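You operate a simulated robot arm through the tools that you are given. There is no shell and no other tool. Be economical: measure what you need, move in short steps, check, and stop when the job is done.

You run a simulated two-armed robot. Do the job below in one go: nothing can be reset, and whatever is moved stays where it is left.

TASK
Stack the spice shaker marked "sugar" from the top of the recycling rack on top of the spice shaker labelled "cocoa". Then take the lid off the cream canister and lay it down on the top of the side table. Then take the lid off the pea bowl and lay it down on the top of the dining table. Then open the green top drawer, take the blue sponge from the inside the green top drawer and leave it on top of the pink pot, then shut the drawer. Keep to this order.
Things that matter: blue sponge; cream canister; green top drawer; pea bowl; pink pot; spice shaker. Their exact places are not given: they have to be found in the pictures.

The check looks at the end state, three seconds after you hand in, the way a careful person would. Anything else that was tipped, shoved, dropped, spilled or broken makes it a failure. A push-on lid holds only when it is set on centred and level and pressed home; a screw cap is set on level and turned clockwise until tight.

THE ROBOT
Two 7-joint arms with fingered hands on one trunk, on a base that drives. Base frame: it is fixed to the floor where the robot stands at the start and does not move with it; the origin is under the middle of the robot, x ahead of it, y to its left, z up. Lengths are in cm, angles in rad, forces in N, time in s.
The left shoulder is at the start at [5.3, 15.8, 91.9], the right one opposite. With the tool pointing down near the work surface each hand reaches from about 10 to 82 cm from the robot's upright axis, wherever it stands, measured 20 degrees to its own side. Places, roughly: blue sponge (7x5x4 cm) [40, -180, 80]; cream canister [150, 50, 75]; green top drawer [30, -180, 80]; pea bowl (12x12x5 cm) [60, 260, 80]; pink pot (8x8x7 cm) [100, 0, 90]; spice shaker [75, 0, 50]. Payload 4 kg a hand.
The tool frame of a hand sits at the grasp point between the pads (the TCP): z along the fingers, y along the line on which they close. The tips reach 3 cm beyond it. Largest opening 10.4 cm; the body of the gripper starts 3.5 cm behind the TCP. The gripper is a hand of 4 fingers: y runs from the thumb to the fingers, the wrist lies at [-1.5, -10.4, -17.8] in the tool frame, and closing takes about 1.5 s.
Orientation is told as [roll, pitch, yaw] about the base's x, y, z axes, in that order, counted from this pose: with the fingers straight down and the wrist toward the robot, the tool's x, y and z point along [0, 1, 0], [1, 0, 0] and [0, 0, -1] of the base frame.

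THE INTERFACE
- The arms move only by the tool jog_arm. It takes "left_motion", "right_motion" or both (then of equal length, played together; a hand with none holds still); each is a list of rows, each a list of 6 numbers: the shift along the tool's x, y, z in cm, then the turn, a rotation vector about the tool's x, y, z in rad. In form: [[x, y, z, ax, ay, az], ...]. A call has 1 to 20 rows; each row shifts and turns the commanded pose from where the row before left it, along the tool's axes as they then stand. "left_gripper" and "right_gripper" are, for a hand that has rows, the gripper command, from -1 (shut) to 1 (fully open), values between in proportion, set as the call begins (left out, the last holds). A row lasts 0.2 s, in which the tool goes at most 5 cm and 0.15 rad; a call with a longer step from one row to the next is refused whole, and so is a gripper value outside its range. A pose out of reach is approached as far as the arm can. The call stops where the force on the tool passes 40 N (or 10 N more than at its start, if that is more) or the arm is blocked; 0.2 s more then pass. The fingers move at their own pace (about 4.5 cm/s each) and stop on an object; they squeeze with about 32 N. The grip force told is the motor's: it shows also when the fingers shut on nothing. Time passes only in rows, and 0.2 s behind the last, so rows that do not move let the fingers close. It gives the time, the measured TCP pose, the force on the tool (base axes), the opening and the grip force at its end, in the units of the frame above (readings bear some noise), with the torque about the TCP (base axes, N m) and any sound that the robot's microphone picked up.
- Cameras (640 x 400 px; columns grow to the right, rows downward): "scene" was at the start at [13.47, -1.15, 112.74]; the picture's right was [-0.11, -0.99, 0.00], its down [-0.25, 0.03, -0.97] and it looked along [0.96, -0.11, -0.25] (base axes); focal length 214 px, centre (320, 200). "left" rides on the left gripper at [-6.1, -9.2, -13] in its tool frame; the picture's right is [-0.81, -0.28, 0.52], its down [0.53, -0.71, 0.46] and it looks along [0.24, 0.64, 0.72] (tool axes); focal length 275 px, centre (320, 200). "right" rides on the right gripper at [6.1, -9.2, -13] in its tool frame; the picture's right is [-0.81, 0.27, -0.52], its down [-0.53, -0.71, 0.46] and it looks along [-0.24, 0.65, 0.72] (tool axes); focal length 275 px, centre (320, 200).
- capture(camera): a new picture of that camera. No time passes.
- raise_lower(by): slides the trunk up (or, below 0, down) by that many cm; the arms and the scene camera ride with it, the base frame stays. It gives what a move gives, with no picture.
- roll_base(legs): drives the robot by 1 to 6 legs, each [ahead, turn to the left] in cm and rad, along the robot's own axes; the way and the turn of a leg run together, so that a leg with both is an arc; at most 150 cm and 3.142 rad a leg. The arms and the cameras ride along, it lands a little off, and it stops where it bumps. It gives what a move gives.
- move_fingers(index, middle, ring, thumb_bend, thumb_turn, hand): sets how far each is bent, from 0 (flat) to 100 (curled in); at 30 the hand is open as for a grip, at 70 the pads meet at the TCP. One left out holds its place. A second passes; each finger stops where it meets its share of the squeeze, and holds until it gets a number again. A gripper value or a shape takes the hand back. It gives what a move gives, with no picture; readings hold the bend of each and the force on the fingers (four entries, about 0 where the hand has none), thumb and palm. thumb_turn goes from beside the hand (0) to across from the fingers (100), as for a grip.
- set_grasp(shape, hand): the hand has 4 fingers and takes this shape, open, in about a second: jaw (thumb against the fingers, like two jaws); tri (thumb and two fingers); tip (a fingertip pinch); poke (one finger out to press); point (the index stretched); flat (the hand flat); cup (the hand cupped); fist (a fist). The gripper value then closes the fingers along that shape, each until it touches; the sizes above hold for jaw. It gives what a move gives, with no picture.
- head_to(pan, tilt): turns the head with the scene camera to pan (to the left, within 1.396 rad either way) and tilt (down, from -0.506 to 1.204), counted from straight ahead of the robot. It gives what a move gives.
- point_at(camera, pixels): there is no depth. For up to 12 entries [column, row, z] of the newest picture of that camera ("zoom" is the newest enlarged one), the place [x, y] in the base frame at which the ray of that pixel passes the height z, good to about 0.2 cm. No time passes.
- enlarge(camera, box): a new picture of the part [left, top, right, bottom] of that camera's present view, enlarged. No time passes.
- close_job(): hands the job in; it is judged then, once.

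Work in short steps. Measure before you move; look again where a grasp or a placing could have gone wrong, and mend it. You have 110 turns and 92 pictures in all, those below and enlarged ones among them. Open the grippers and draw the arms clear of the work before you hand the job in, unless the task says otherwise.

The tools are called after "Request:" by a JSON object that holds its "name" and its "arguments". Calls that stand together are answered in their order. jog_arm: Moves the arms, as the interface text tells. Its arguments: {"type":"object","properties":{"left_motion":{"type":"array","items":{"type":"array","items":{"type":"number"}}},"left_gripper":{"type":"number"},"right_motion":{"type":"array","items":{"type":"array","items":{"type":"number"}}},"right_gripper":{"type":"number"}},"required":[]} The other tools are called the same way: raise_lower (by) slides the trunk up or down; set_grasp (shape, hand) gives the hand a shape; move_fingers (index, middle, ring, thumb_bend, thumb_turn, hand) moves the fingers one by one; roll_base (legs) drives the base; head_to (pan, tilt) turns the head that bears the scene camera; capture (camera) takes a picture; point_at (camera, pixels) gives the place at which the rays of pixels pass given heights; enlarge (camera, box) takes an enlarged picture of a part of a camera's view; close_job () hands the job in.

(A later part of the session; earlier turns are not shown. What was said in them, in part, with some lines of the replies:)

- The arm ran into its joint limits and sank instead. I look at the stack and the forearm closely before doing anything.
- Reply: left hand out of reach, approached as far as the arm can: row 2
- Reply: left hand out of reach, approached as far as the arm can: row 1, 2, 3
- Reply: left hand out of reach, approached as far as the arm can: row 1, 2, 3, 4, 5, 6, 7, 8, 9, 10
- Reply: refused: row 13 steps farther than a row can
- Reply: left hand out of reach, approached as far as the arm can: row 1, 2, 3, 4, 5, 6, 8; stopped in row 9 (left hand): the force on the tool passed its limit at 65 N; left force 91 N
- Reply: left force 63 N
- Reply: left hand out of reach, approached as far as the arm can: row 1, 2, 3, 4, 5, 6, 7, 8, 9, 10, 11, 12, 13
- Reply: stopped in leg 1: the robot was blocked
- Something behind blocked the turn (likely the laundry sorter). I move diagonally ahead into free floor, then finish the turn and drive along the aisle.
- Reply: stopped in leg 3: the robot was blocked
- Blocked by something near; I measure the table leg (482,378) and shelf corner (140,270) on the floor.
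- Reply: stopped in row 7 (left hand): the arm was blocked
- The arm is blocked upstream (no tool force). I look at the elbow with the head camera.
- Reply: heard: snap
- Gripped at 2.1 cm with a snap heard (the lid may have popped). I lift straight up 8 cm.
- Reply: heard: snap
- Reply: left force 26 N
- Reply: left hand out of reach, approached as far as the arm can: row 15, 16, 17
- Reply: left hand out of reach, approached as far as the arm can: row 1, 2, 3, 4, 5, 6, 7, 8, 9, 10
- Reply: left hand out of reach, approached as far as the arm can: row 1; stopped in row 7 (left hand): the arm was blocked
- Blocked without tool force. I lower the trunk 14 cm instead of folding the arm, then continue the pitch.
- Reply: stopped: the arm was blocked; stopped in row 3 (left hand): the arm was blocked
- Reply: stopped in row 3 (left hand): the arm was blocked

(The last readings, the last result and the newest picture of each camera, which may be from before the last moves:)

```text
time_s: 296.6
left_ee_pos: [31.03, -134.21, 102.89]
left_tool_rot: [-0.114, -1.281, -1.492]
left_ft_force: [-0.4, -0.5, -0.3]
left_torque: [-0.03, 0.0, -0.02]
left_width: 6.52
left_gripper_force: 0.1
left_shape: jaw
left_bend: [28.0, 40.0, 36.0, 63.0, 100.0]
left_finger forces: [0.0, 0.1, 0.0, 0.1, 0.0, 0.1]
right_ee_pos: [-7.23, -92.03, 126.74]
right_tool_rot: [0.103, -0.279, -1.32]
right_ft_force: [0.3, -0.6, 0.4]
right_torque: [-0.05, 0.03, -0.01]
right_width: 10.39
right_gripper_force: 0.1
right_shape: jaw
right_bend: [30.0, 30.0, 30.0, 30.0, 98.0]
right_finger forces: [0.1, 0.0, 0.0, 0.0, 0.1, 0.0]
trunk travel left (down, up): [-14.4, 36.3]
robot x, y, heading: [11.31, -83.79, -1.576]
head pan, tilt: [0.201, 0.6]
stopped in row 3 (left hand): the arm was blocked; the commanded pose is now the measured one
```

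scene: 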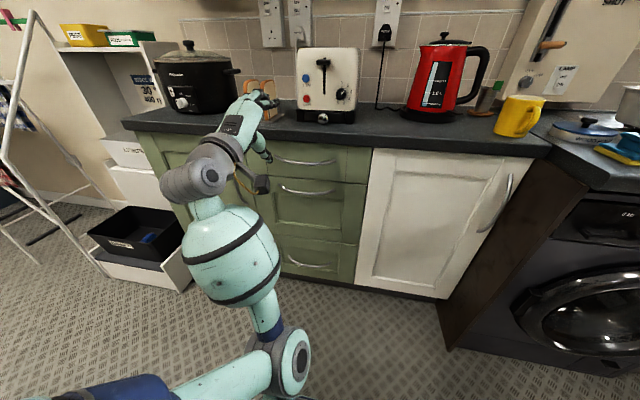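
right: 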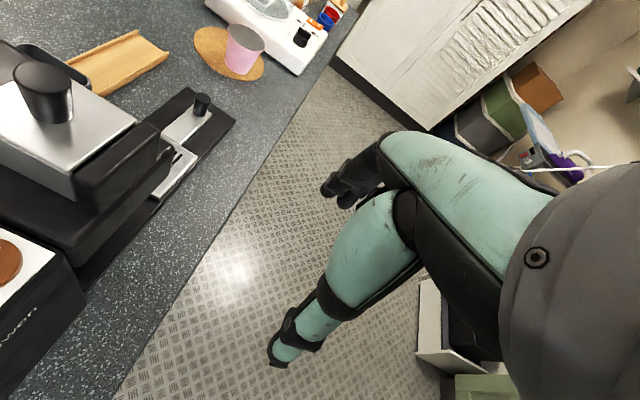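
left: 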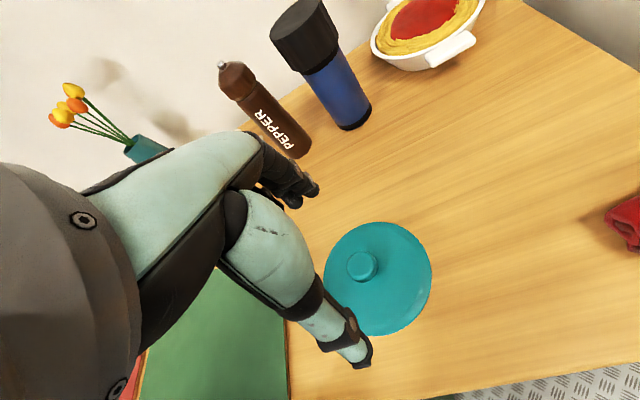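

The elbow is jammed low. I raise the trunk 10 cm to free it and extend the hand forward first.

Request:
{"name": "raise_lower", "arguments": {"by": 10}}

Request:
{"name": "jog_arm", "arguments": {"left_motion": [[0, 0, 3, 0, 0, 0], [0, 0, 3, 0, 0, 0], [0, 0, 3, 0, 0, 0], [0, 0, 3, 0, 0, 0], [0, 0, 0, 0, 0, 0]]}}

```text
time_s: 297.9
left_ee_pos: [30.95, -134.33, 113.09]
left_tool_rot: [-0.11, -1.28, -1.493]
left_ft_force: [-0.2, 0.0, -0.9]
left_torque: [0.04, -0.03, -0.01]
left_width: 6.52
left_gripper_force: 0.0
left_shape: jaw
left_bend: [28.0, 40.0, 36.0, 63.0, 100.0]
left_finger forces: [0.0, 0.1, 0.0, 0.0, 0.0, 0.1]
right_ee_pos: [-7.31, -92.36, 136.74]
right_tool_rot: [0.103, -0.277, -1.321]
right_ft_force: [0.7, -0.8, -0.1]
right_torque: [0.04, 0.0, 0.02]
right_width: 10.38
right_gripper_force: 0.1
right_shape: jaw
right_bend: [30.0, 30.0, 30.0, 30.0, 98.0]
right_finger forces: [0.0, 0.0, 0.1, 0.0, 0.0, 0.0]
trunk travel left (down, up): [-24.4, 26.3]
robot x, y, heading: [10.77, -83.31, -1.572]
head pan, tilt: [0.201, 0.6]
```

```text
time_s: 299.1
left_ee_pos: [30.63, -145.76, 109.68]
left_tool_rot: [-0.11, -1.28, -1.494]
left_ft_force: [0.1, 0.7, 0.5]
left_torque: [-0.02, -0.01, 0.0]
left_width: 6.52
left_gripper_force: 0.1
left_shape: jaw
left_bend: [28.0, 40.0, 36.0, 63.0, 100.0]
left_finger forces: [0.0, 0.0, 0.0, 0.0, 0.0, 0.0]
right_ee_pos: [-7.21, -92.16, 136.75]
right_tool_rot: [0.102, -0.277, -1.322]
right_ft_force: [-0.1, 0.1, 0.0]
right_torque: [-0.03, 0.0, -0.01]
right_width: 10.4
right_gripper_force: 0.1
right_shape: jaw
right_bend: [30.0, 30.0, 30.0, 30.0, 98.0]
right_finger forces: [0.0, 0.0, 0.0, 0.0, 0.0, 0.1]
trunk travel left (down, up): [-24.4, 26.3]
robot x, y, heading: [11.35, -83.73, -1.574]
head pan, tilt: [0.201, 0.6]
```

That works. I back the base 8 cm to allow a longer arm, then lower the hand to handle height.

Request:
{"name": "roll_base", "arguments": {"legs": [[-8, 0]]}}

Request:
{"name": "jog_arm", "arguments": {"left_motion": [[0, 0.87, 2.87, 0, 0, 0], [0, 0.87, 2.87, 0, 0, 0], [0, -3.35, 1, 0, 0, 0], [0, -3.35, 1, 0, 0, 0], [0, -3.35, 1, 0, 0, 0], [0, -3.35, 1, 0, 0, 0], [0, -3.35, 1, 0, 0, 0], [0, -3.35, 1, 0, 0, 0], [0, -3.35, 1, 0, 0, 0], [0, -3.35, 1, 0, 0, 0], [0, 0, 0, 0, 0, 0], [0, 0, 0, 0, 0, 0]]}}

```text
time_s: 300.2
left_ee_pos: [30.45, -138.53, 109.11]
left_tool_rot: [-0.108, -1.272, -1.499]
left_ft_force: [-0.2, 1.0, -0.3]
left_torque: [-0.01, -0.04, -0.02]
left_width: 6.5
left_gripper_force: 0.0
left_shape: jaw
left_bend: [28.0, 40.0, 36.0, 63.0, 100.0]
left_finger forces: [0.0, 0.0, 0.0, 0.0, 0.0, 0.0]
right_ee_pos: [-7.46, -84.06, 136.67]
right_tool_rot: [0.084, -0.295, -1.332]
right_ft_force: [-0.5, 0.5, 0.8]
right_torque: [-0.01, 0.0, 0.0]
right_width: 10.4
right_gripper_force: 0.0
right_shape: jaw
right_bend: [30.0, 30.0, 30.0, 30.0, 98.0]
right_finger forces: [0.0, 0.0, 0.0, 0.0, 0.0, 0.1]
trunk travel left (down, up): [-24.4, 26.3]
robot x, y, heading: [10.98, -75.98, -1.575]
head pan, tilt: [0.201, 0.6]
```

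```text
time_s: 302.2
left_ee_pos: [29.76, -144.74, 96.69]
left_tool_rot: [-0.221, -1.462, -1.384]
left_ft_force: [0.1, 0.4, -0.6]
left_torque: [-0.06, 0.01, -0.01]
left_width: 6.5
left_gripper_force: 0.0
left_shape: jaw
left_bend: [28.0, 40.0, 36.0, 63.0, 100.0]
left_finger forces: [0.1, 0.0, 0.0, 0.0, 0.0, 0.0]
right_ee_pos: [-7.02, -83.78, 136.98]
right_tool_rot: [0.108, -0.272, -1.318]
right_ft_force: [-0.5, 0.7, 0.3]
right_torque: [-0.03, -0.02, 0.01]
right_width: 10.42
right_gripper_force: 0.2
right_shape: jaw
right_bend: [30.0, 30.0, 30.0, 30.0, 98.0]
right_finger forces: [0.1, 0.0, 0.1, 0.0, 0.0, 0.1]
trunk travel left (down, up): [-24.4, 26.3]
robot x, y, heading: [10.82, -75.44, -1.574]
head pan, tilt: [0.201, 0.6]
stopped in row 10 (left hand): the arm was blocked; the commanded pose is now the measured one
```

The limit is the arm being too folded; more extension is needed. I back 10 cm, extend forward in free space with less pitch, then lower to handle height.

Request:
{"name": "roll_base", "arguments": {"legs": [[-10, 0]]}}

Request:
{"name": "jog_arm", "arguments": {"left_motion": [[0, 0, 3, 0, 0, 0], [0, 0, 3, 0, 0, 0], [0, 0, 3, 0.1, 0, 0], [0, 0.5, 3, 0.1, 0, 0], [0, 0.5, 1, 0.1, 0, 0], [0, 0, 0, 0, 0, 0], [0, -2.75, 1.2, 0, 0, 0], [0, -2.75, 1.2, 0, 0, 0], [0, -2.75, 1.2, 0, 0, 0], [0, -2.75, 1.2, 0, 0, 0], [0, -2.75, 1.2, 0, 0, 0], [0, 0, 0, 0, 0, 0]]}}

```text
time_s: 303.4
left_ee_pos: [29.67, -135.38, 95.9]
left_tool_rot: [-0.199, -1.449, -1.409]
left_ft_force: [0.8, 1.0, 1.1]
left_torque: [0.01, -0.02, 0.01]
left_width: 6.49
left_gripper_force: 0.1
left_shape: jaw
left_bend: [28.0, 40.0, 36.0, 63.0, 100.0]
left_finger forces: [0.0, 0.0, 0.0, 0.1, 0.0, 0.0]
right_ee_pos: [-7.35, -73.53, 136.73]
right_tool_rot: [0.094, -0.293, -1.326]
right_ft_force: [0.0, 1.2, -0.2]
right_torque: [-0.07, 0.02, -0.03]
right_width: 10.44
right_gripper_force: 0.2
right_shape: jaw
right_bend: [30.0, 30.0, 30.0, 30.0, 98.0]
right_finger forces: [0.0, 0.1, 0.0, 0.1, 0.1, 0.0]
trunk travel left (down, up): [-24.4, 26.3]
robot x, y, heading: [11.64, -65.66, -1.581]
head pan, tilt: [0.201, 0.6]
```

```text
time_s: 306.0
left_ee_pos: [28.81, -148.16, 80.16]
left_tool_rot: [-0.06, -1.159, -1.552]
left_ft_force: [-0.6, -0.9, -0.1]
left_torque: [0.0, -0.01, 0.01]
left_width: 6.51
left_gripper_force: 0.1
left_shape: jaw
left_bend: [28.0, 40.0, 36.0, 63.0, 100.0]
left_finger forces: [0.0, 0.0, 0.0, 0.0, 0.0, 0.0]
right_ee_pos: [-7.1, -73.83, 136.81]
right_tool_rot: [0.109, -0.272, -1.323]
right_ft_force: [0.2, -0.1, -0.6]
right_torque: [-0.05, 0.02, 0.02]
right_width: 10.39
right_gripper_force: 0.3
right_shape: jaw
right_bend: [30.0, 30.0, 30.0, 30.0, 98.0]
right_finger forces: [0.1, 0.1, 0.0, 0.0, 0.0, 0.0]
trunk travel left (down, up): [-24.4, 26.3]
robot x, y, heading: [11.17, -65.54, -1.574]
head pan, tilt: [0.201, 0.6]
```

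Now TCP is at (28.8,-148.2,80.2), right at handle height. I drive forward 10.5 cm and close on the bar.

Request:
{"name": "roll_base", "arguments": {"legs": [[10.5, 0]]}}

Request:
{"name": "jog_arm", "arguments": {"left_motion": [[0, 0, 0, 0, 0, 0], [0, 0, 0, 0, 0, 0], [0, 0, 0, 0, 0, 0], [0, 0, 0, 0, 0, 0], [0, 0, 0, 0, 0, 0], [0, 0, 0, 0, 0, 0], [0, 0, 0, 0, 0, 0], [0, 0, 0, 0, 0, 0]], "left_gripper": -1}}

```text
time_s: 307.3
left_ee_pos: [28.75, -157.06, 81.18]
left_tool_rot: [-0.064, -1.183, -1.548]
left_ft_force: [0.1, -0.2, 0.2]
left_torque: [0.02, 0.01, 0.01]
left_width: 6.5
left_gripper_force: 0.1
left_shape: jaw
left_bend: [28.0, 40.0, 36.0, 63.0, 100.0]
left_finger forces: [0.0, 0.0, 0.0, 0.0, 0.0, 0.0]
right_ee_pos: [-6.97, -83.17, 136.85]
right_tool_rot: [0.122, -0.256, -1.319]
right_ft_force: [-0.3, -0.5, -0.3]
right_torque: [0.05, -0.02, 0.01]
right_width: 10.42
right_gripper_force: 0.2
right_shape: jaw
right_bend: [30.0, 30.0, 30.0, 30.0, 98.0]
right_finger forces: [0.1, 0.0, 0.0, 0.0, 0.0, 0.0]
trunk travel left (down, up): [-24.4, 26.3]
robot x, y, heading: [11.17, -74.59, -1.571]
head pan, tilt: [0.201, 0.6]
stopped in leg 1: the force on the tool passed its limit at 83 N (the readings are from after the stop); the commanded pose is now the measured one
```

```text
time_s: 309.1
left_ee_pos: [28.62, -156.7, 81.67]
left_tool_rot: [-0.063, -1.189, -1.549]
left_ft_force: [-0.2, -3.5, -0.8]
left_torque: [0.02, -0.09, -0.06]
left_width: 1.0
left_gripper_force: 31.9
left_shape: jaw
left_bend: [72.0, 63.0, 62.0, 73.0, 100.0]
left_finger forces: [16.1, 8.2, 3.9, 0.1, 29.0, 0.0]
right_ee_pos: [-6.85, -82.61, 136.96]
right_tool_rot: [0.125, -0.259, -1.316]
right_ft_force: [-0.7, -0.5, -0.2]
right_torque: [-0.01, 0.0, -0.02]
right_width: 10.39
right_gripper_force: 0.1
right_shape: jaw
right_bend: [30.0, 30.0, 30.0, 30.0, 98.0]
right_finger forces: [0.0, 0.0, 0.0, 0.0, 0.0, 0.0]
trunk travel left (down, up): [-24.4, 26.3]
robot x, y, heading: [11.19, -74.79, -1.574]
head pan, tilt: [0.201, 0.6]
```

The bar is gripped (1.0 cm, 32 N). I pull the drawer open by driving back 20 cm and look.

Request:
{"name": "roll_base", "arguments": {"legs": [[-20, 0]]}}

Request:
{"name": "capture", "arguments": {"camera": "scene"}}

```text
time_s: 310.7
left_ee_pos: [28.75, -136.34, 81.71]
left_tool_rot: [-0.062, -1.189, -1.55]
left_ft_force: [-7.9, -0.9, -6.1]
left_torque: [0.11, -0.09, -0.25]
left_width: 0.98
left_gripper_force: 32.0
left_shape: jaw
left_bend: [72.0, 64.0, 63.0, 73.0, 100.0]
left_finger forces: [16.1, 8.5, 4.0, 0.1, 33.6, 0.0]
right_ee_pos: [-6.85, -62.31, 136.88]
right_tool_rot: [0.124, -0.258, -1.314]
right_ft_force: [-0.2, -0.6, 0.4]
right_torque: [-0.03, 0.02, 0.02]
right_width: 10.4
right_gripper_force: 0.1
right_shape: jaw
right_bend: [30.0, 30.0, 30.0, 30.0, 98.0]
right_finger forces: [0.0, 0.0, 0.0, 0.0, 0.0, 0.1]
trunk travel left (down, up): [-24.4, 26.3]
robot x, y, heading: [11.55, -55.03, -1.576]
head pan, tilt: [0.201, 0.6]
```

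```text
5 pictures are left
```

scene: 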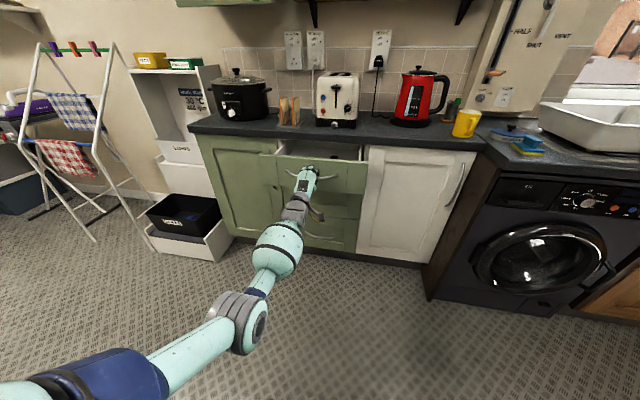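

The drawer is about 20 cm open. I pull 9 cm more with the arm, release the bar, back off, rise, and turn the hand down, then look inside.

Request:
{"name": "jog_arm", "arguments": {"left_motion": [[0, -0.8, -2.1, 0, 0, 0], [0, -0.8, -2.1, 0, 0, 0], [0, -0.8, -2.1, 0, 0, 0], [0, -0.8, -2.1, 0, 0, 0], [0, 0, 0, 0, 0, 0]]}}

Request:
{"name": "jog_arm", "arguments": {"left_motion": [[0, 0, 0, 0, 0, 0], [0, 0, 0, 0, 0, 0], [0, 0, 0, 0, 0, 0], [0, 0, 0, 0, 0, 0], [0, 0, 0, 0, 0, 0], [0, 0, -2, 0, 0, 0], [0, 0, -2.5, 0, 0, 0], [0, 0, -2.5, 0, 0, 0], [0, 3.2, -1.3, 0, 0, 0], [0, 3.2, -1.3, 0, 0, 0], [0, 3.2, -1.3, 0, 0, 0], [0, 3.2, -1.3, 0, 0, 0], [0, 3.2, -1.3, 0, 0, 0], [0, 3.2, -1.3, 0, 0, 0], [0, 0, 0, 0, 0, 0]], "left_gripper": 0.3}}

Request:
{"name": "head_to", "arguments": {"pan": 0.25, "tilt": 0.5}}

Request:
{"name": "enlarge", "arguments": {"camera": "scene", "box": [240, 110, 400, 210]}}

```text
time_s: 311.9
left_ee_pos: [29.07, -126.85, 82.24]
left_tool_rot: [-0.055, -1.194, -1.557]
left_ft_force: [-15.3, 0.4, -18.7]
left_torque: [0.34, -0.08, -0.35]
left_width: 0.86
left_gripper_force: 32.4
left_shape: jaw
left_bend: [73.0, 72.0, 71.0, 71.0, 100.0]
left_finger forces: [10.4, 3.9, 3.4, 0.0, 35.6, 0.1]
right_ee_pos: [-6.54, -62.06, 136.88]
right_tool_rot: [0.14, -0.239, -1.309]
right_ft_force: [0.1, -0.5, 0.0]
right_torque: [-0.01, 0.0, -0.01]
right_width: 10.4
right_gripper_force: 0.1
right_shape: jaw
right_bend: [30.0, 30.0, 30.0, 30.0, 98.0]
right_finger forces: [0.0, 0.0, 0.0, 0.0, 0.0, 0.0]
trunk travel left (down, up): [-24.4, 26.3]
robot x, y, heading: [11.62, -54.94, -1.575]
head pan, tilt: [0.201, 0.6]
```

```text
time_s: 315.1
left_ee_pos: [29.88, -119.55, 106.04]
left_tool_rot: [-0.068, -1.201, -1.545]
left_ft_force: [0.1, 0.7, -0.5]
left_torque: [-0.01, 0.02, 0.01]
left_width: 6.72
left_gripper_force: 0.0
left_shape: jaw
left_bend: [28.0, 39.0, 36.0, 62.0, 100.0]
left_finger forces: [0.1, 0.0, 0.0, 0.0, 0.0, 0.0]
right_ee_pos: [-6.4, -61.79, 136.98]
right_tool_rot: [0.139, -0.239, -1.308]
right_ft_force: [-0.4, 0.2, 0.3]
right_torque: [-0.03, 0.0, -0.03]
right_width: 10.39
right_gripper_force: 0.1
right_shape: jaw
right_bend: [30.0, 30.0, 30.0, 30.0, 98.0]
right_finger forces: [0.1, 0.1, 0.0, 0.0, 0.0, 0.0]
trunk travel left (down, up): [-24.4, 26.3]
robot x, y, heading: [11.56, -54.65, -1.572]
head pan, tilt: [0.201, 0.6]
```

```text
time_s: 315.8
left_ee_pos: [29.8, -119.68, 105.8]
left_tool_rot: [-0.065, -1.202, -1.548]
left_ft_force: [0.4, -0.2, 0.0]
left_torque: [0.04, 0.05, 0.01]
left_width: 6.74
left_gripper_force: 0.1
left_shape: jaw
left_bend: [28.0, 39.0, 36.0, 62.0, 100.0]
left_finger forces: [0.0, 0.0, 0.0, 0.1, 0.0, 0.0]
right_ee_pos: [-6.45, -61.83, 136.99]
right_tool_rot: [0.139, -0.239, -1.307]
right_ft_force: [0.0, -0.2, 0.1]
right_torque: [0.0, 0.0, -0.01]
right_width: 10.41
right_gripper_force: 0.1
right_shape: jaw
right_bend: [30.0, 30.0, 30.0, 30.0, 98.0]
right_finger forces: [0.0, 0.0, 0.1, 0.0, 0.0, 0.0]
trunk travel left (down, up): [-24.4, 26.3]
robot x, y, heading: [11.42, -54.59, -1.576]
head pan, tilt: [0.25, 0.499]
```

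```text
4.00 times, centred on (320, 160) of scene
```

zoom: 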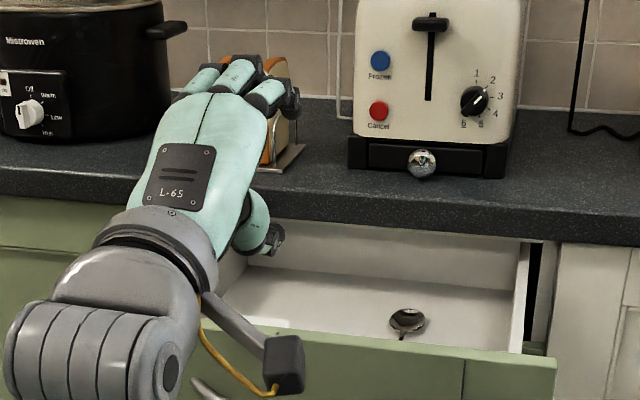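

Only a spoon is visible; the sponge must be behind my arm at the left (x≈40). I turn the hand down, move it over the drawer and use its camera.

Request:
{"name": "jog_arm", "arguments": {"left_motion": [[0, 0, 0, 0.14, 0, 0], [0, 0, 0, 0.14, 0, 0], [0, 0, 0, 0.14, 0, 0], [0, 0, 0, 0.14, 0, 0], [0, 0, 0, 0.14, 0, 0], [0, 0, 0, 0.14, 0, 0], [0, 0, 0, 0.14, 0, 0], [0, 0, 0, 0.14, 0, 0], [0, 0, 0, 0.08, 0.05, 0], [1.5, 3, 0, 0, 0, 0], [1.5, 3, 0, 0, 0, 0], [1.5, 3, 0, 0, 0, 0], [1.5, 3, 0, 0, 0, 0], [1, 2, 0, 0, 0, 0], [0, 0, 0, 0, 0, 0], [0, 0, 0, 0, 0, 0]], "left_gripper": 1}}

Request:
{"name": "capture", "arguments": {"camera": "left"}}

```text
time_s: 319.2
left_ee_pos: [36.38, -133.48, 105.99]
left_tool_rot: [0.027, 0.001, -1.605]
left_ft_force: [0.0, -1.7, -0.4]
left_torque: [0.04, -0.04, 0.01]
left_width: 10.38
left_gripper_force: 0.0
left_shape: jaw
left_bend: [30.0, 30.0, 30.0, 30.0, 98.0]
left_finger forces: [0.0, 0.0, 0.1, 0.0, 0.1, 0.1]
left hand out of reach, approached as far as the arm can: row 14
right_ee_pos: [-6.45, -61.91, 136.93]
right_tool_rot: [0.136, -0.241, -1.307]
right_ft_force: [0.1, -0.9, 0.0]
right_torque: [0.0, 0.01, 0.01]
right_width: 10.39
right_gripper_force: 0.1
right_shape: jaw
right_bend: [30.0, 30.0, 30.0, 30.0, 98.0]
right_finger forces: [0.0, 0.0, 0.0, 0.0, 0.0, 0.0]
trunk travel left (down, up): [-24.4, 26.3]
robot x, y, heading: [11.06, -55.01, -1.573]
head pan, tilt: [0.25, 0.499]
```

```text
3 pictures are left
```

left: 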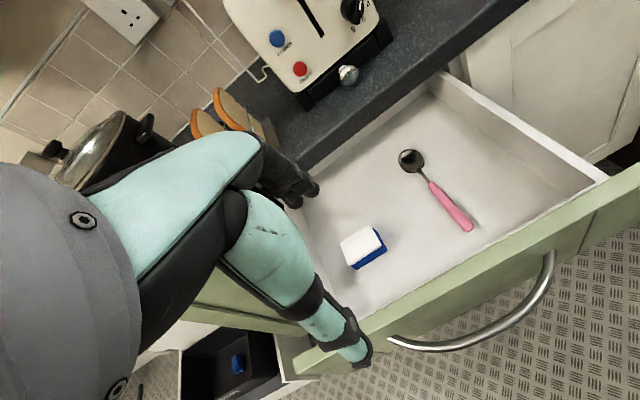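

The sponge (white/blue) is at (362,248) in the drawer. I measure its top corners at candidate heights along with the drawer front.

Request:
{"name": "point_at", "arguments": {"camera": "left", "pixels": [[362, 243, 78], [362, 243, 76], [362, 243, 80], [340, 241, 78], [375, 227, 78], [387, 247, 78], [352, 263, 78], [605, 178, 85], [395, 330, 85], [440, 72, 85]]}}

```text
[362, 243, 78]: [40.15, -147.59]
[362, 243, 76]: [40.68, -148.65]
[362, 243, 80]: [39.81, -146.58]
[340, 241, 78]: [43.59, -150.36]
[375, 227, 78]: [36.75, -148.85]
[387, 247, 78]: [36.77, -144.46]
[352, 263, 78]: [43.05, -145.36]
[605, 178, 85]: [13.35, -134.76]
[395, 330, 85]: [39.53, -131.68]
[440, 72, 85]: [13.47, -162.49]
```

Sponge centre ≈(40.2,-147.6), 7 along x and 5 along y. I drive forward 14 cm and bring the hand over it at z≈88.

Request:
{"name": "roll_base", "arguments": {"legs": [[14, 0]]}}

Request:
{"name": "jog_arm", "arguments": {"left_motion": [[1.9, 0, 0, 0, 0, 0], [1.9, 0, 0, 0, 0, 0], [0, 0, 4, 0, 0, 0], [0, 0, 4, 0, 0, 0], [0, 0, 4, 0, 0, 0], [0, 0, 4, 0, 0, 0], [0, 0, 0, 0, 0, 0], [0, 0, 0, 0, 0, 0]]}}

```text
time_s: 320.6
left_ee_pos: [36.38, -148.14, 105.57]
left_tool_rot: [0.025, 0.006, -1.606]
left_ft_force: [0.0, -0.4, 0.0]
left_torque: [0.01, 0.01, -0.01]
left_width: 10.37
left_gripper_force: 0.0
left_shape: jaw
left_bend: [30.0, 30.0, 30.0, 30.0, 98.0]
left_finger forces: [0.0, 0.0, 0.1, 0.0, 0.1, 0.0]
right_ee_pos: [-6.57, -76.47, 137.07]
right_tool_rot: [0.14, -0.238, -1.307]
right_ft_force: [-0.5, 0.1, -0.2]
right_torque: [0.05, -0.01, -0.01]
right_width: 10.39
right_gripper_force: 0.0
right_shape: jaw
right_bend: [30.0, 30.0, 30.0, 30.0, 98.0]
right_finger forces: [0.0, 0.1, 0.0, 0.0, 0.0, 0.1]
trunk travel left (down, up): [-24.4, 26.3]
robot x, y, heading: [11.57, -68.69, -1.574]
head pan, tilt: [0.25, 0.499]
```

```text
time_s: 322.4
left_ee_pos: [40.51, -146.65, 90.69]
left_tool_rot: [0.028, -0.011, -1.605]
left_ft_force: [-0.5, -0.2, -0.2]
left_torque: [-0.02, 0.0, 0.03]
left_width: 10.39
left_gripper_force: 0.2
left_shape: jaw
left_bend: [30.0, 30.0, 30.0, 30.0, 98.0]
left_finger forces: [0.1, 0.0, 0.0, 0.0, 0.0, 0.1]
left hand out of reach, approached as far as the arm can: row 2
right_ee_pos: [-6.18, -75.54, 137.22]
right_tool_rot: [0.154, -0.225, -1.301]
right_ft_force: [0.9, -0.1, 0.3]
right_torque: [0.02, 0.0, -0.04]
right_width: 10.39
right_gripper_force: 0.0
right_shape: jaw
right_bend: [30.0, 30.0, 30.0, 30.0, 98.0]
right_finger forces: [0.0, 0.1, 0.0, 0.0, 0.1, 0.0]
trunk travel left (down, up): [-24.4, 26.3]
robot x, y, heading: [11.69, -68.84, -1.576]
head pan, tilt: [0.25, 0.499]
```

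Over the sponge. I descend to z≈77.7, close, and lift.

Request:
{"name": "jog_arm", "arguments": {"left_motion": [[-0.2, 0.9, 0, 0, 0, 0], [0, 0, 3.5, 0, 0, 0], [0, 0, 3.5, 0, 0, 0], [0, 0, 3, 0, 0, 0], [0, 0, 1.5, 0, 0, 0], [0, 0, 1.3, 0, 0, 0], [0, 0, 0, 0, 0, 0]]}}

Request:
{"name": "jog_arm", "arguments": {"left_motion": [[0, 0, 0, 0, 0, 0], [0, 0, 0, 0, 0, 0], [0, 0, 0, 0, 0, 0], [0, 0, 0, 0, 0, 0], [0, 0, 0, 0, 0, 0], [0, 0, 0, 0, 0, 0], [0, 0, 0, 0, 0, 0], [0, 0, -2, 0, 0, 0], [0, 0, -4, 0, 0, 0], [0, 0, -4, 0, 0, 0], [0, 0, -4, 0, 0, 0], [0, 0, -4, 0, 0, 0], [0, 0, -4, 0, 0, 0], [0, 0, -4, 0, 0, 0], [0, 0, 0, 0, 0, 0]], "left_gripper": -1}}

```text
time_s: 323.9
left_ee_pos: [40.6, -147.86, 79.12]
left_tool_rot: [0.028, -0.031, -1.606]
left_ft_force: [0.2, -0.8, 34.6]
left_torque: [-0.07, -0.16, 0.13]
left_width: 10.21
left_gripper_force: 0.1
left_shape: jaw
left_bend: [30.0, 30.0, 30.0, 29.0, 98.0]
left_finger forces: [0.1, 17.9, 0.0, 0.1, 16.8, 0.1]
right_ee_pos: [-6.48, -74.94, 137.2]
right_tool_rot: [0.153, -0.232, -1.3]
right_ft_force: [0.1, 0.1, -0.1]
right_torque: [0.02, -0.01, 0.02]
right_width: 10.39
right_gripper_force: 0.0
right_shape: jaw
right_bend: [30.0, 30.0, 30.0, 30.0, 98.0]
right_finger forces: [0.1, 0.0, 0.0, 0.0, 0.0, 0.0]
trunk travel left (down, up): [-24.4, 26.3]
robot x, y, heading: [11.32, -68.68, -1.575]
head pan, tilt: [0.25, 0.499]
```

```text
time_s: 324.5
left_ee_pos: [40.52, -147.59, 79.91]
left_tool_rot: [0.024, -0.04, -1.608]
left_ft_force: [-3.0, 2.0, 6.3]
left_torque: [-0.1, 0.01, -0.09]
left_width: 3.96
left_gripper_force: 31.9
left_shape: jaw
left_bend: [74.0, 49.0, 37.0, 72.0, 100.0]
left_finger forces: [16.5, 12.3, 0.0, 0.0, 30.2, 0.1]
right_ee_pos: [-5.82, -75.11, 137.11]
right_tool_rot: [0.166, -0.209, -1.294]
right_ft_force: [1.0, -0.7, 0.2]
right_torque: [0.05, 0.02, -0.01]
right_width: 10.39
right_gripper_force: 0.0
right_shape: jaw
right_bend: [30.0, 30.0, 30.0, 30.0, 98.0]
right_finger forces: [0.0, 0.0, 0.0, 0.0, 0.1, 0.1]
trunk travel left (down, up): [-24.4, 26.3]
robot x, y, heading: [10.89, -68.45, -1.579]
head pan, tilt: [0.25, 0.499]
stopped in row 2 (left hand): the force on the tool passed its limit at 57 N (the readings are from after the stop); the commanded pose is now the measured one
```

The sponge is gripped (4.0 cm, soft). I lift it clear, fold the arm a little, raise the trunk, and drive to the pot: turn left, ahead 106, turn left.

Request:
{"name": "jog_arm", "arguments": {"left_motion": [[0, 0, -3, 0, 0, 0], [0, 0, -4.3, 0, 0, 0], [0, 0, -4.3, 0, 0, 0], [0, 0, -4.3, 0, 0, 0], [0, 0, -4.3, 0, 0, 0], [0, 0, -4.3, 0, 0, 0], [0, 0, -4.3, 0, 0, 0], [0, 0, -2, 0, 0, 0], [0, -3, -1, 0, 0, 0], [0, -3, -1, 0, 0, 0], [0, -3, -1, 0, 0, 0], [0, -3, -1, 0, 0, 0], [0, -3, 0, 0, 0, 0], [0, 0, 0, 0, 0, 0]]}}

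Request:
{"name": "raise_lower", "arguments": {"by": 12}}

Request:
{"name": "roll_base", "arguments": {"legs": [[0, 1.575], [108, 0], [0, 1.57]]}}

Request:
{"name": "head_to", "arguments": {"pan": 0.3, "tilt": 0.75}}

Request:
{"name": "capture", "arguments": {"camera": "scene"}}

```text
time_s: 327.5
left_ee_pos: [40.33, -130.59, 114.01]
left_tool_rot: [0.028, -0.035, -1.605]
left_ft_force: [-0.2, -0.3, 0.3]
left_torque: [0.0, 0.01, 0.04]
left_width: 3.84
left_gripper_force: 31.9
left_shape: jaw
left_bend: [74.0, 52.0, 51.0, 72.0, 99.0]
left_finger forces: [16.6, 9.9, 3.9, 0.0, 30.5, 0.0]
left hand out of reach, approached as far as the arm can: row 8
right_ee_pos: [-6.13, -75.05, 137.22]
right_tool_rot: [0.169, -0.209, -1.295]
right_ft_force: [-0.3, 0.1, -0.9]
right_torque: [-0.01, -0.02, 0.01]
right_width: 10.41
right_gripper_force: 0.1
right_shape: jaw
right_bend: [30.0, 30.0, 30.0, 30.0, 98.0]
right_finger forces: [0.1, 0.0, 0.0, 0.1, 0.0, 0.0]
trunk travel left (down, up): [-24.4, 26.3]
robot x, y, heading: [10.69, -69.17, -1.573]
head pan, tilt: [0.25, 0.499]
```

```text
time_s: 329.0
left_ee_pos: [40.42, -130.5, 126.08]
left_tool_rot: [0.028, -0.035, -1.605]
left_ft_force: [0.1, 0.8, -0.6]
left_torque: [0.01, -0.02, 0.02]
left_width: 3.85
left_gripper_force: 32.0
left_shape: jaw
left_bend: [74.0, 52.0, 51.0, 72.0, 99.0]
left_finger forces: [16.7, 10.0, 3.9, 0.0, 30.5, 0.0]
right_ee_pos: [-5.98, -75.16, 149.12]
right_tool_rot: [0.168, -0.208, -1.294]
right_ft_force: [0.6, 0.5, 0.2]
right_torque: [0.01, 0.0, 0.0]
right_width: 10.36
right_gripper_force: 0.1
right_shape: jaw
right_bend: [30.0, 30.0, 30.0, 30.0, 98.0]
right_finger forces: [0.0, 0.0, 0.1, 0.1, 0.0, 0.1]
trunk travel left (down, up): [-36.4, 14.3]
robot x, y, heading: [11.25, -68.72, -1.574]
head pan, tilt: [0.25, 0.499]
```

```text
time_s: 343.9
left_ee_pos: [89.09, -7.91, 125.88]
left_tool_rot: [0.029, -0.036, 1.554]
left_ft_force: [0.1, 0.8, -1.0]
left_torque: [0.02, 0.04, 0.02]
left_width: 3.79
left_gripper_force: 32.3
left_shape: jaw
left_bend: [74.0, 52.0, 52.0, 73.0, 99.0]
left_finger forces: [16.4, 9.5, 3.9, 0.0, 29.8, 0.0]
right_ee_pos: [136.37, -62.99, 148.39]
right_tool_rot: [0.168, -0.246, 1.875]
right_ft_force: [-0.2, 0.4, -1.5]
right_torque: [0.03, 0.0, 0.0]
right_width: 10.4
right_gripper_force: 0.0
right_shape: jaw
right_bend: [30.0, 30.0, 30.0, 30.0, 98.0]
right_finger forces: [0.1, 0.0, 0.0, 0.0, 0.0, 0.0]
trunk travel left (down, up): [-36.4, 14.3]
robot x, y, heading: [120.57, -68.77, 1.581]
head pan, tilt: [0.25, 0.499]
```

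```text
time_s: 344.6
left_ee_pos: [89.02, -9.06, 126.99]
left_tool_rot: [0.022, -0.07, 1.55]
left_ft_force: [-0.8, -0.5, -0.6]
left_torque: [-0.02, -0.07, -0.04]
left_width: 3.79
left_gripper_force: 32.1
left_shape: jaw
left_bend: [74.0, 52.0, 52.0, 73.0, 98.0]
left_finger forces: [16.6, 9.5, 4.0, 0.0, 30.1, 0.0]
right_ee_pos: [136.19, -63.74, 148.49]
right_tool_rot: [0.172, -0.225, 1.874]
right_ft_force: [-0.2, -0.3, 0.7]
right_torque: [0.02, 0.02, -0.02]
right_width: 10.37
right_gripper_force: 0.1
right_shape: jaw
right_bend: [30.0, 30.0, 30.0, 30.0, 98.0]
right_finger forces: [0.0, 0.0, 0.0, 0.0, 0.0, 0.1]
trunk travel left (down, up): [-36.4, 14.3]
robot x, y, heading: [120.37, -69.25, 1.584]
head pan, tilt: [0.3, 0.75]
```

```text
2 pictures are left
```

scene: 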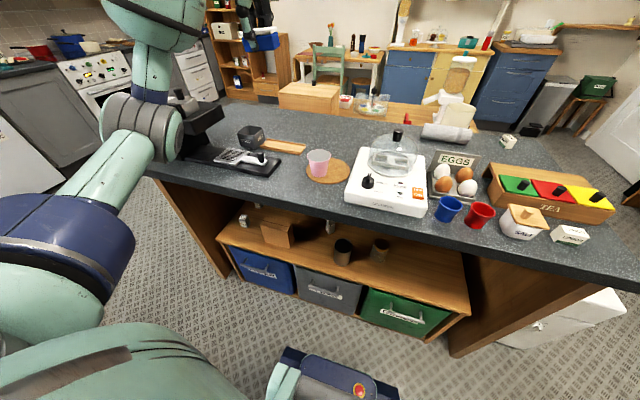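

The pot is at (319,162) with its rim around row 154; the sponge is held. I measure the pot.

Request:
{"name": "point_at", "arguments": {"camera": "scene", "pixels": [[319.5, 154.5, 97], [319.5, 154.5, 98], [307, 155, 97.5], [332, 154.5, 97.5], [320, 177, 90.7], [320, 171, 90.7], [313, 173, 90.7], [328, 173, 90.7]]}}

```text
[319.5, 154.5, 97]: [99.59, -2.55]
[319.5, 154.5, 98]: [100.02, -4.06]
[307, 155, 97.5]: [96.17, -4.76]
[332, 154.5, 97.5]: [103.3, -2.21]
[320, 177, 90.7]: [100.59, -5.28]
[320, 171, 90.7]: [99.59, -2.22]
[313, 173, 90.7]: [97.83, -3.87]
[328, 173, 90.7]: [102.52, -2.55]
```

Pot centre ≈(99.8,-3.0), rim ≈97.5. I level the hand and bring the sponge over it, down to TCP z≈104.

Request:
{"name": "jog_arm", "arguments": {"left_motion": [[-2.67, 1.57, 0, 0.035, 0, 0], [-2.67, 1.57, 0, 0.035, 0, 0], [-2.67, 1.57, 0, 0, -0.02, 0], [-2.67, 1.57, 0, 0, 0, 0], [0, 0, 4, 0, 0, 0], [0, 0, 4, 0, 0, 0], [0, 0, 4, 0, 0, 0], [0, 0, 4, 0, 0, 0], [0, 0, 4, 0, 0, 0], [0, 0, 3, 0, 0, 0], [0, 0, 0, 0, 0, 0], [0, 0, 0, 0, 0, 0]]}}

```text
time_s: 347.2
left_ee_pos: [99.58, -3.73, 103.4]
left_tool_rot: [0.01, 0.021, 1.553]
left_ft_force: [-0.6, -0.8, 0.4]
left_torque: [-0.04, -0.03, 0.02]
left_width: 3.8
left_gripper_force: 32.1
left_shape: jaw
left_bend: [74.0, 52.0, 52.0, 73.0, 98.0]
left_finger forces: [16.4, 9.3, 3.8, 0.0, 29.6, 0.0]
right_ee_pos: [136.42, -63.79, 148.38]
right_tool_rot: [0.172, -0.229, 1.877]
right_ft_force: [0.0, 0.0, 0.0]
right_torque: [0.0, -0.01, 0.05]
right_width: 10.39
right_gripper_force: 0.1
right_shape: jaw
right_bend: [30.0, 30.0, 30.0, 30.0, 98.0]
right_finger forces: [0.0, 0.0, 0.1, 0.0, 0.0, 0.0]
trunk travel left (down, up): [-36.4, 14.3]
robot x, y, heading: [120.44, -68.6, 1.585]
head pan, tilt: [0.3, 0.75]
```

I adjust 0.7 cm, lower onto the rim, release, rise, take a picture, then drive back to the drawer and lower the trunk.

Request:
{"name": "jog_arm", "arguments": {"left_motion": [[-0.2, 0.7, 0, 0, 0, 0], [0, 0, 0.7, 0, 0, 0], [0, 0, 0.7, 0, 0, 0], [0, 0, 0.5, 0, 0, 0], [0, 0, 0, 0, 0, 0]]}}

Request:
{"name": "jog_arm", "arguments": {"left_motion": [[0, 0, 0, 0, 0, 0], [0, 0, 0, 0, 0, 0], [0, 0, 0, 0, 0, 0], [0, 0, 0, 0, 0, 0], [0, 0, 0, 0, 0, 0], [0, 0, 0, 0, 0, 0], [0, 0, 0, 0, 0, 0], [0, 0, -2, 0, 0, 0], [0, 0, -3, 0, 0, 0], [0, 0, -4, 0, 0, 0], [0, 0, -4, 0, 0, 0], [0, 0, -4, 0, 0, 0], [0, 0, -4, 0, 0, 0], [0, 0, 0, 0, 0, 0]], "left_gripper": 1}}

Request:
{"name": "enlarge", "arguments": {"camera": "scene", "box": [240, 110, 400, 250]}}

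Request:
{"name": "roll_base", "arguments": {"legs": [[0, -1.58], [-109, 0], [0, -1.575], [-13, 0]]}}

Request:
{"name": "raise_lower", "arguments": {"by": -12}}

```text
time_s: 348.4
left_ee_pos: [99.8, -3.07, 101.39]
left_tool_rot: [0.01, 0.022, 1.555]
left_ft_force: [0.3, 0.8, -0.2]
left_torque: [0.01, 0.02, -0.02]
left_width: 3.75
left_gripper_force: 31.9
left_shape: jaw
left_bend: [74.0, 52.0, 52.0, 73.0, 98.0]
left_finger forces: [16.5, 9.4, 3.9, 0.1, 29.6, 0.0]
right_ee_pos: [136.49, -63.85, 148.49]
right_tool_rot: [0.172, -0.229, 1.878]
right_ft_force: [-0.5, -0.1, 1.4]
right_torque: [0.03, 0.02, 0.01]
right_width: 10.39
right_gripper_force: 0.0
right_shape: jaw
right_bend: [30.0, 30.0, 30.0, 30.0, 98.0]
right_finger forces: [0.0, 0.1, 0.0, 0.0, 0.0, 0.0]
trunk travel left (down, up): [-36.4, 14.3]
robot x, y, heading: [120.15, -68.67, 1.585]
head pan, tilt: [0.3, 0.75]
```

```text
time_s: 351.4
left_ee_pos: [100.03, -2.53, 122.48]
left_tool_rot: [0.009, 0.02, 1.557]
left_ft_force: [0.7, -0.1, -0.4]
left_torque: [-0.04, -0.01, -0.01]
left_width: 10.36
left_gripper_force: 0.1
left_shape: jaw
left_bend: [30.0, 30.0, 30.0, 30.0, 98.0]
left_finger forces: [0.0, 0.0, 0.1, 0.1, 0.0, 0.0]
right_ee_pos: [136.38, -63.73, 148.39]
right_tool_rot: [0.173, -0.226, 1.878]
right_ft_force: [-0.6, 0.1, 0.3]
right_torque: [0.0, 0.0, -0.04]
right_width: 10.4
right_gripper_force: 0.0
right_shape: jaw
right_bend: [30.0, 30.0, 30.0, 30.0, 98.0]
right_finger forces: [0.0, 0.0, 0.0, 0.0, 0.0, 0.0]
trunk travel left (down, up): [-36.4, 14.3]
robot x, y, heading: [120.17, -68.82, 1.586]
head pan, tilt: [0.3, 0.75]
```

```text
2.86 times, centred on (320, 180) of scene
```

zoom: 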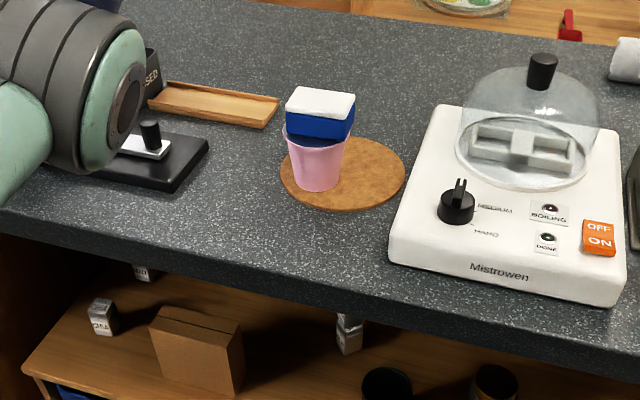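

```text
time_s: 367.3
left_ee_pos: [30.22, -123.62, 121.69]
left_tool_rot: [0.007, 0.035, -1.599]
left_ft_force: [0.2, 0.2, -1.3]
left_torque: [-0.02, 0.04, -0.03]
left_width: 10.38
left_gripper_force: 0.0
left_shape: jaw
left_bend: [30.0, 30.0, 30.0, 30.0, 98.0]
left_finger forces: [0.0, 0.0, 0.0, 0.0, 0.0, 0.1]
right_ee_pos: [-4.99, -61.74, 148.1]
right_tool_rot: [0.179, -0.246, -1.267]
right_ft_force: [0.0, 0.0, 0.8]
right_torque: [0.08, 0.04, 0.0]
right_width: 10.38
right_gripper_force: 0.1
right_shape: jaw
right_bend: [30.0, 30.0, 30.0, 30.0, 98.0]
right_finger forces: [0.0, 0.0, 0.1, 0.1, 0.0, 0.0]
trunk travel left (down, up): [-36.4, 14.3]
robot x, y, heading: [11.25, -55.71, -1.572]
head pan, tilt: [0.3, 0.75]
```

```text
time_s: 368.8
left_ee_pos: [30.22, -121.17, 111.37]
left_tool_rot: [0.009, 0.01, -1.599]
left_ft_force: [0.0, -0.9, -1.0]
left_torque: [0.01, 0.0, 0.0]
left_width: 10.41
left_gripper_force: 0.1
left_shape: jaw
left_bend: [30.0, 30.0, 30.0, 30.0, 98.0]
left_finger forces: [0.1, 0.1, 0.0, 0.0, 0.0, 0.0]
right_ee_pos: [-5.07, -59.25, 136.27]
right_tool_rot: [0.18, -0.251, -1.267]
right_ft_force: [-0.2, 0.5, 0.5]
right_torque: [0.0, -0.04, -0.03]
right_width: 10.36
right_gripper_force: 0.2
right_shape: jaw
right_bend: [30.0, 30.0, 30.0, 30.0, 98.0]
right_finger forces: [0.0, 0.0, 0.0, 0.0, 0.1, 0.1]
trunk travel left (down, up): [-24.4, 26.3]
robot x, y, heading: [11.19, -55.57, -1.571]
head pan, tilt: [0.3, 0.75]
5 turns are left
```

The sponge rests on the pot and the stack is intact. Now at the drawer, I pitch the left hand forward and lower it to handle height, with the fingers straddling the bar.

Request:
{"name": "jog_arm", "arguments": {"left_motion": [[0, 0, 0, -0.135, 0, 0], [0, 0, 0, -0.135, 0, 0], [0, 0, 0, -0.135, 0, 0], [0, 0, 0, -0.135, 0, 0], [0, 0, 0, -0.135, 0, 0], [0, 0, 0, -0.135, 0, 0], [0, 0, 0, -0.135, 0, 0], [0, 0, 0, -0.135, 0, 0], [0, 0, 0, -0.1, 0, 0], [0, -3.1, 1.25, 0, 0, 0], [0, -3.1, 1.25, 0, 0, 0], [0, -3.1, 1.25, 0, 0, 0], [0, -3.1, 1.25, 0, 0, 0], [0, -3.1, 1.25, 0, 0, 0], [0, -3.1, 1.25, 0, 0, 0], [0, -3.1, 1.25, 0, 0, 0], [0, -3.1, 1.25, 0, 0, 0], [0, -2.8, 1.1, 0, 0, 0], [0, 0, 0, 0, 0, 0]], "left_gripper": 0.25}}

```text
time_s: 372.8
left_ee_pos: [30.42, -120.6, 81.41]
left_tool_rot: [0.023, -1.164, -1.62]
left_ft_force: [0.0, -0.9, 0.2]
left_torque: [0.03, 0.05, -0.02]
left_width: 6.54
left_gripper_force: 0.0
left_shape: jaw
left_bend: [28.0, 40.0, 36.0, 63.0, 100.0]
left_finger forces: [0.0, 0.1, 0.0, 0.1, 0.0, 0.1]
right_ee_pos: [-5.18, -59.34, 136.3]
right_tool_rot: [0.181, -0.252, -1.268]
right_ft_force: [-0.8, -0.1, 0.0]
right_torque: [0.01, 0.0, 0.01]
right_width: 10.38
right_gripper_force: 0.1
right_shape: jaw
right_bend: [30.0, 30.0, 30.0, 30.0, 98.0]
right_finger forces: [0.0, 0.0, 0.0, 0.0, 0.1, 0.0]
trunk travel left (down, up): [-24.4, 26.3]
robot x, y, heading: [11.17, -55.84, -1.576]
head pan, tilt: [0.3, 0.75]
4 turns are left
```

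Hand is at (30.4,-120.6,81.4), fingers around the bar's height. I drive forward to push the drawer shut until force stops it, nudge again, then back off and look.

Request:
{"name": "roll_base", "arguments": {"legs": [[38.5, 0]]}}

Request:
{"name": "roll_base", "arguments": {"legs": [[3, 0]]}}

Request:
{"name": "roll_base", "arguments": {"legs": [[-16, 0]]}}

Request:
{"name": "head_to", "arguments": {"pan": 0.2, "tilt": 0.6}}

Request:
{"name": "capture", "arguments": {"camera": "scene"}}

```text
time_s: 375.3
left_ee_pos: [30.22, -156.01, 83.28]
left_tool_rot: [0.021, -1.199, -1.621]
left_ft_force: [-0.7, -0.2, 0.5]
left_torque: [0.02, 0.0, 0.0]
left_width: 6.52
left_gripper_force: 0.2
left_shape: jaw
left_bend: [28.0, 40.0, 36.0, 63.0, 100.0]
left_finger forces: [0.0, 0.1, 0.1, 0.1, 0.0, 0.1]
right_ee_pos: [-5.05, -95.82, 136.45]
right_tool_rot: [0.2, -0.209, -1.268]
right_ft_force: [0.2, 0.3, 0.7]
right_torque: [0.0, 0.02, -0.02]
right_width: 10.37
right_gripper_force: 0.1
right_shape: jaw
right_bend: [30.0, 30.0, 30.0, 30.0, 98.0]
right_finger forces: [0.0, 0.1, 0.1, 0.0, 0.0, 0.0]
trunk travel left (down, up): [-24.4, 26.3]
robot x, y, heading: [10.96, -92.89, -1.575]
head pan, tilt: [0.3, 0.75]
stopped in leg 1: the force on the tool passed its limit at 62 N (the readings are from after the stop); the commanded pose is now the measured one
```

```text
time_s: 376.2
left_ee_pos: [30.11, -156.43, 84.1]
left_tool_rot: [0.025, -1.221, -1.626]
left_ft_force: [-0.2, 22.9, -2.2]
left_torque: [-0.57, -0.03, 0.28]
left_width: 6.0
left_gripper_force: 0.1
left_shape: jaw
left_bend: [74.0, 43.0, 37.0, 63.0, 100.0]
left_finger forces: [6.5, 8.0, 7.4, 0.1, 0.0, 0.1]
right_ee_pos: [-4.98, -95.7, 136.53]
right_tool_rot: [0.195, -0.225, -1.263]
right_ft_force: [0.4, 0.2, 0.1]
right_torque: [0.01, -0.02, 0.02]
right_width: 10.38
right_gripper_force: 0.0
right_shape: jaw
right_bend: [30.0, 30.0, 30.0, 30.0, 98.0]
right_finger forces: [0.0, 0.1, 0.1, 0.0, 0.0, 0.0]
trunk travel left (down, up): [-24.4, 26.3]
robot x, y, heading: [10.84, -95.04, -1.576]
head pan, tilt: [0.3, 0.75]
stopped in leg 1: the force on the tool passed its limit at 59 N (the readings are from after the stop); the commanded pose is now the measured one
```

```text
time_s: 377.6
left_ee_pos: [30.1, -142.48, 82.88]
left_tool_rot: [0.023, -1.194, -1.627]
left_ft_force: [-0.3, 0.6, -0.4]
left_torque: [0.02, 0.02, 0.0]
left_width: 6.52
left_gripper_force: 0.0
left_shape: jaw
left_bend: [28.0, 40.0, 36.0, 63.0, 100.0]
left_finger forces: [0.0, 0.0, 0.0, 0.0, 0.0, 0.0]
right_ee_pos: [-5.08, -82.68, 136.39]
right_tool_rot: [0.203, -0.204, -1.271]
right_ft_force: [0.8, 0.9, -0.4]
right_torque: [-0.06, 0.04, -0.03]
right_width: 10.38
right_gripper_force: 0.1
right_shape: jaw
right_bend: [30.0, 30.0, 30.0, 30.0, 98.0]
right_finger forces: [0.1, 0.0, 0.0, 0.0, 0.0, 0.1]
trunk travel left (down, up): [-24.4, 26.3]
robot x, y, heading: [11.04, -79.38, -1.574]
head pan, tilt: [0.3, 0.75]
```

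```text
time_s: 378.4
left_ee_pos: [30.1, -141.72, 83.37]
left_tool_rot: [0.023, -1.206, -1.627]
left_ft_force: [0.0, 0.0, -0.8]
left_torque: [-0.03, -0.01, 0.01]
left_width: 6.51
left_gripper_force: 0.0
left_shape: jaw
left_bend: [28.0, 40.0, 36.0, 63.0, 100.0]
left_finger forces: [0.0, 0.1, 0.0, 0.1, 0.1, 0.0]
right_ee_pos: [-4.87, -82.1, 136.66]
right_tool_rot: [0.212, -0.191, -1.267]
right_ft_force: [0.1, -1.3, 0.0]
right_torque: [0.09, -0.01, 0.05]
right_width: 10.37
right_gripper_force: 0.0
right_shape: jaw
right_bend: [30.0, 30.0, 30.0, 30.0, 98.0]
right_finger forces: [0.0, 0.0, 0.0, 0.0, 0.0, 0.0]
trunk travel left (down, up): [-24.4, 26.3]
robot x, y, heading: [11.28, -79.37, -1.578]
head pan, tilt: [0.201, 0.6]
```

```text
0 pictures are left
3 turns are left
```

scene: 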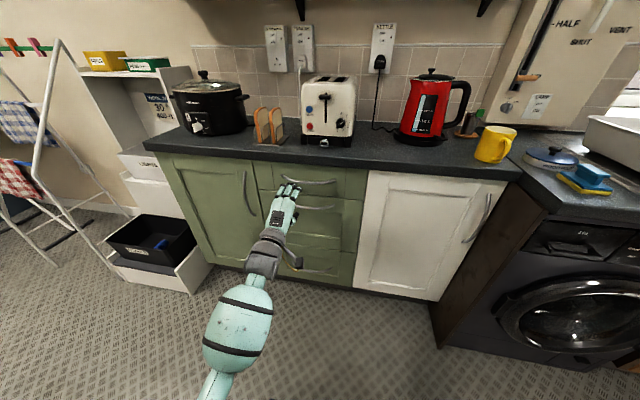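

The drawer looks shut, but the fingers may have met the counter lip (TCP had risen to z≈84). I lower the hand 3.3 cm, push once more below the lip, then back away and open the hand.

Request:
{"name": "point_at", "arguments": {"camera": "scene", "pixels": [[312, 182, 80.5], [333, 180, 80.5], [360, 200, 72], [360, 215, 68], [260, 189, 72], [380, 200, 72]]}}

Request:
{"name": "jog_arm", "arguments": {"left_motion": [[0, -1.55, 0.6, 0, 0, 0], [0, -1.55, 0.6, 0, 0, 0], [0, 0, 0, 0, 0, 0]]}}

Request:
{"name": "roll_base", "arguments": {"legs": [[18, 0]]}}

Request:
{"name": "roll_base", "arguments": {"legs": [[3, 0]]}}

Request:
{"name": "roll_base", "arguments": {"legs": [[-24, 0]]}}

Request:
{"name": "jog_arm", "arguments": {"left_motion": [[0, 0, 0, 0, 0, 0], [0, 0, 0, 0, 0, 0], [0, 0, 0, 0, 0, 0]], "left_gripper": 1}}

```text
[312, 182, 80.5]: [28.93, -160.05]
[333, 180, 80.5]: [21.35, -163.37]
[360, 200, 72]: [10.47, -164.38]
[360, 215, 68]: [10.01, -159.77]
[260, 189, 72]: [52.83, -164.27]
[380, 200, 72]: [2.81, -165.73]
```

```text
time_s: 379.1
left_ee_pos: [30.16, -141.19, 80.54]
left_tool_rot: [0.025, -1.215, -1.628]
left_ft_force: [0.1, -0.4, 0.0]
left_torque: [0.01, 0.0, 0.0]
left_width: 6.5
left_gripper_force: 0.1
left_shape: jaw
left_bend: [28.0, 40.0, 36.0, 63.0, 100.0]
left_finger forces: [0.0, 0.0, 0.0, 0.1, 0.1, 0.0]
right_ee_pos: [-4.88, -81.25, 136.64]
right_tool_rot: [0.212, -0.194, -1.266]
right_ft_force: [-0.1, -0.5, -0.7]
right_torque: [-0.05, 0.01, -0.01]
right_width: 10.41
right_gripper_force: 0.0
right_shape: jaw
right_bend: [30.0, 30.0, 30.0, 30.0, 98.0]
right_finger forces: [0.0, 0.0, 0.0, 0.1, 0.0, 0.0]
trunk travel left (down, up): [-24.4, 26.3]
robot x, y, heading: [11.5, -79.28, -1.578]
head pan, tilt: [0.201, 0.6]
```

```text
time_s: 380.6
left_ee_pos: [29.88, -155.39, 82.08]
left_tool_rot: [0.029, -1.247, -1.635]
left_ft_force: [0.1, 0.1, -0.3]
left_torque: [-0.02, -0.02, 0.01]
left_width: 6.51
left_gripper_force: 0.0
left_shape: jaw
left_bend: [28.0, 40.0, 36.0, 63.0, 100.0]
left_finger forces: [0.0, 0.0, 0.0, 0.1, 0.0, 0.0]
right_ee_pos: [-5.1, -94.38, 136.57]
right_tool_rot: [0.197, -0.227, -1.272]
right_ft_force: [0.2, 0.5, -0.4]
right_torque: [-0.01, 0.02, 0.03]
right_width: 10.39
right_gripper_force: 0.2
right_shape: jaw
right_bend: [30.0, 30.0, 30.0, 30.0, 98.0]
right_finger forces: [0.1, 0.0, 0.0, 0.1, 0.0, 0.1]
trunk travel left (down, up): [-24.4, 26.3]
robot x, y, heading: [11.08, -94.89, -1.577]
head pan, tilt: [0.201, 0.6]
stopped in leg 1: the force on the tool passed its limit at 84 N (the readings are from after the stop); the commanded pose is now the measured one
```

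```text
time_s: 381.5
left_ee_pos: [29.87, -158.9, 81.48]
left_tool_rot: [0.02, -1.249, -1.63]
left_ft_force: [2.2, 70.3, 7.7]
left_torque: [-1.86, 0.06, 0.61]
left_width: 5.62
left_gripper_force: 0.0
left_shape: jaw
left_bend: [77.0, 47.0, 37.0, 63.0, 100.0]
left_finger forces: [31.4, 20.2, 21.7, 0.0, 0.1, 0.1]
right_ee_pos: [-4.92, -99.64, 136.06]
right_tool_rot: [0.214, -0.21, -1.26]
right_ft_force: [0.2, 0.3, -0.6]
right_torque: [-0.07, -0.01, -0.01]
right_width: 10.38
right_gripper_force: 0.0
right_shape: jaw
right_bend: [30.0, 30.0, 30.0, 30.0, 97.0]
right_finger forces: [0.0, 0.1, 0.1, 0.1, 0.0, 0.0]
trunk travel left (down, up): [-24.4, 26.3]
robot x, y, heading: [11.06, -97.15, -1.577]
head pan, tilt: [0.201, 0.6]
stopped in leg 1: the force on the tool passed its limit at 68 N (the readings are from after the stop); the commanded pose is now the measured one
```

```text
time_s: 383.4
left_ee_pos: [29.73, -136.65, 79.65]
left_tool_rot: [0.017, -1.216, -1.629]
left_ft_force: [-0.7, 0.4, 0.1]
left_torque: [0.08, 0.0, 0.01]
left_width: 6.54
left_gripper_force: 0.0
left_shape: jaw
left_bend: [28.0, 40.0, 36.0, 63.0, 100.0]
left_finger forces: [0.0, 0.0, 0.0, 0.1, 0.0, 0.1]
right_ee_pos: [-4.83, -78.58, 136.09]
right_tool_rot: [0.225, -0.187, -1.266]
right_ft_force: [-0.3, 0.5, 0.4]
right_torque: [-0.06, 0.02, -0.01]
right_width: 10.41
right_gripper_force: 0.1
right_shape: jaw
right_bend: [30.0, 30.0, 30.0, 30.0, 97.0]
right_finger forces: [0.0, 0.1, 0.0, 0.0, 0.0, 0.0]
trunk travel left (down, up): [-24.4, 26.3]
robot x, y, heading: [11.49, -72.89, -1.578]
head pan, tilt: [0.201, 0.6]
```

```text
time_s: 384.2
left_ee_pos: [29.79, -136.67, 79.65]
left_tool_rot: [0.015, -1.213, -1.627]
left_ft_force: [-0.9, -0.9, 0.0]
left_torque: [-0.02, 0.0, -0.03]
left_width: 10.35
left_gripper_force: 0.0
left_shape: jaw
left_bend: [30.0, 30.0, 30.0, 30.0, 98.0]
left_finger forces: [0.0, 0.0, 0.0, 0.1, 0.0, 0.0]
right_ee_pos: [-4.73, -78.98, 136.01]
right_tool_rot: [0.227, -0.182, -1.267]
right_ft_force: [-0.7, -0.7, -0.5]
right_torque: [0.07, -0.03, -0.01]
right_width: 10.39
right_gripper_force: 0.1
right_shape: jaw
right_bend: [30.0, 30.0, 30.0, 30.0, 98.0]
right_finger forces: [0.0, 0.0, 0.0, 0.0, 0.0, 0.0]
trunk travel left (down, up): [-24.4, 26.3]
robot x, y, heading: [11.74, -73.34, -1.578]
head pan, tilt: [0.201, 0.6]
2 turns are left
```

The bar measured y≈-160, its closed position, and the drawer took a last firm push at TCP y=-158.9. The hands are open and clear, so I hand the job in.

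Request:
{"name": "close_job", "arguments": {}}

```text
The job is handed in.
```

I did all four steps in the order you gave and handed the job in. The sugar shaker stands on the cocoa shaker, the canister lid is on the side table and the pea-bowl lid is on the dining table. The blue sponge rests on the pink pot, and the drawer is shut as far as I could measure.

Three things may count against it:
- **Shaker stack:** while withdrawing, my hand turned the stacked shakers by about 40°. They are still upright, one on the other.
- **Bumps:** the left arm pressed up against the underside of the island counter and later rested on its end. The base or right elbow was blocked twice, probably by the laundry sorter and the side table. I saw nothing moved or tipped afterwards in the pictures I took, but I did not check the laundry sorter or side table specifically.
- **Drawer:** I gave it one more push after my last picture, so its final position comes from measurements and the push force, not from a picture.
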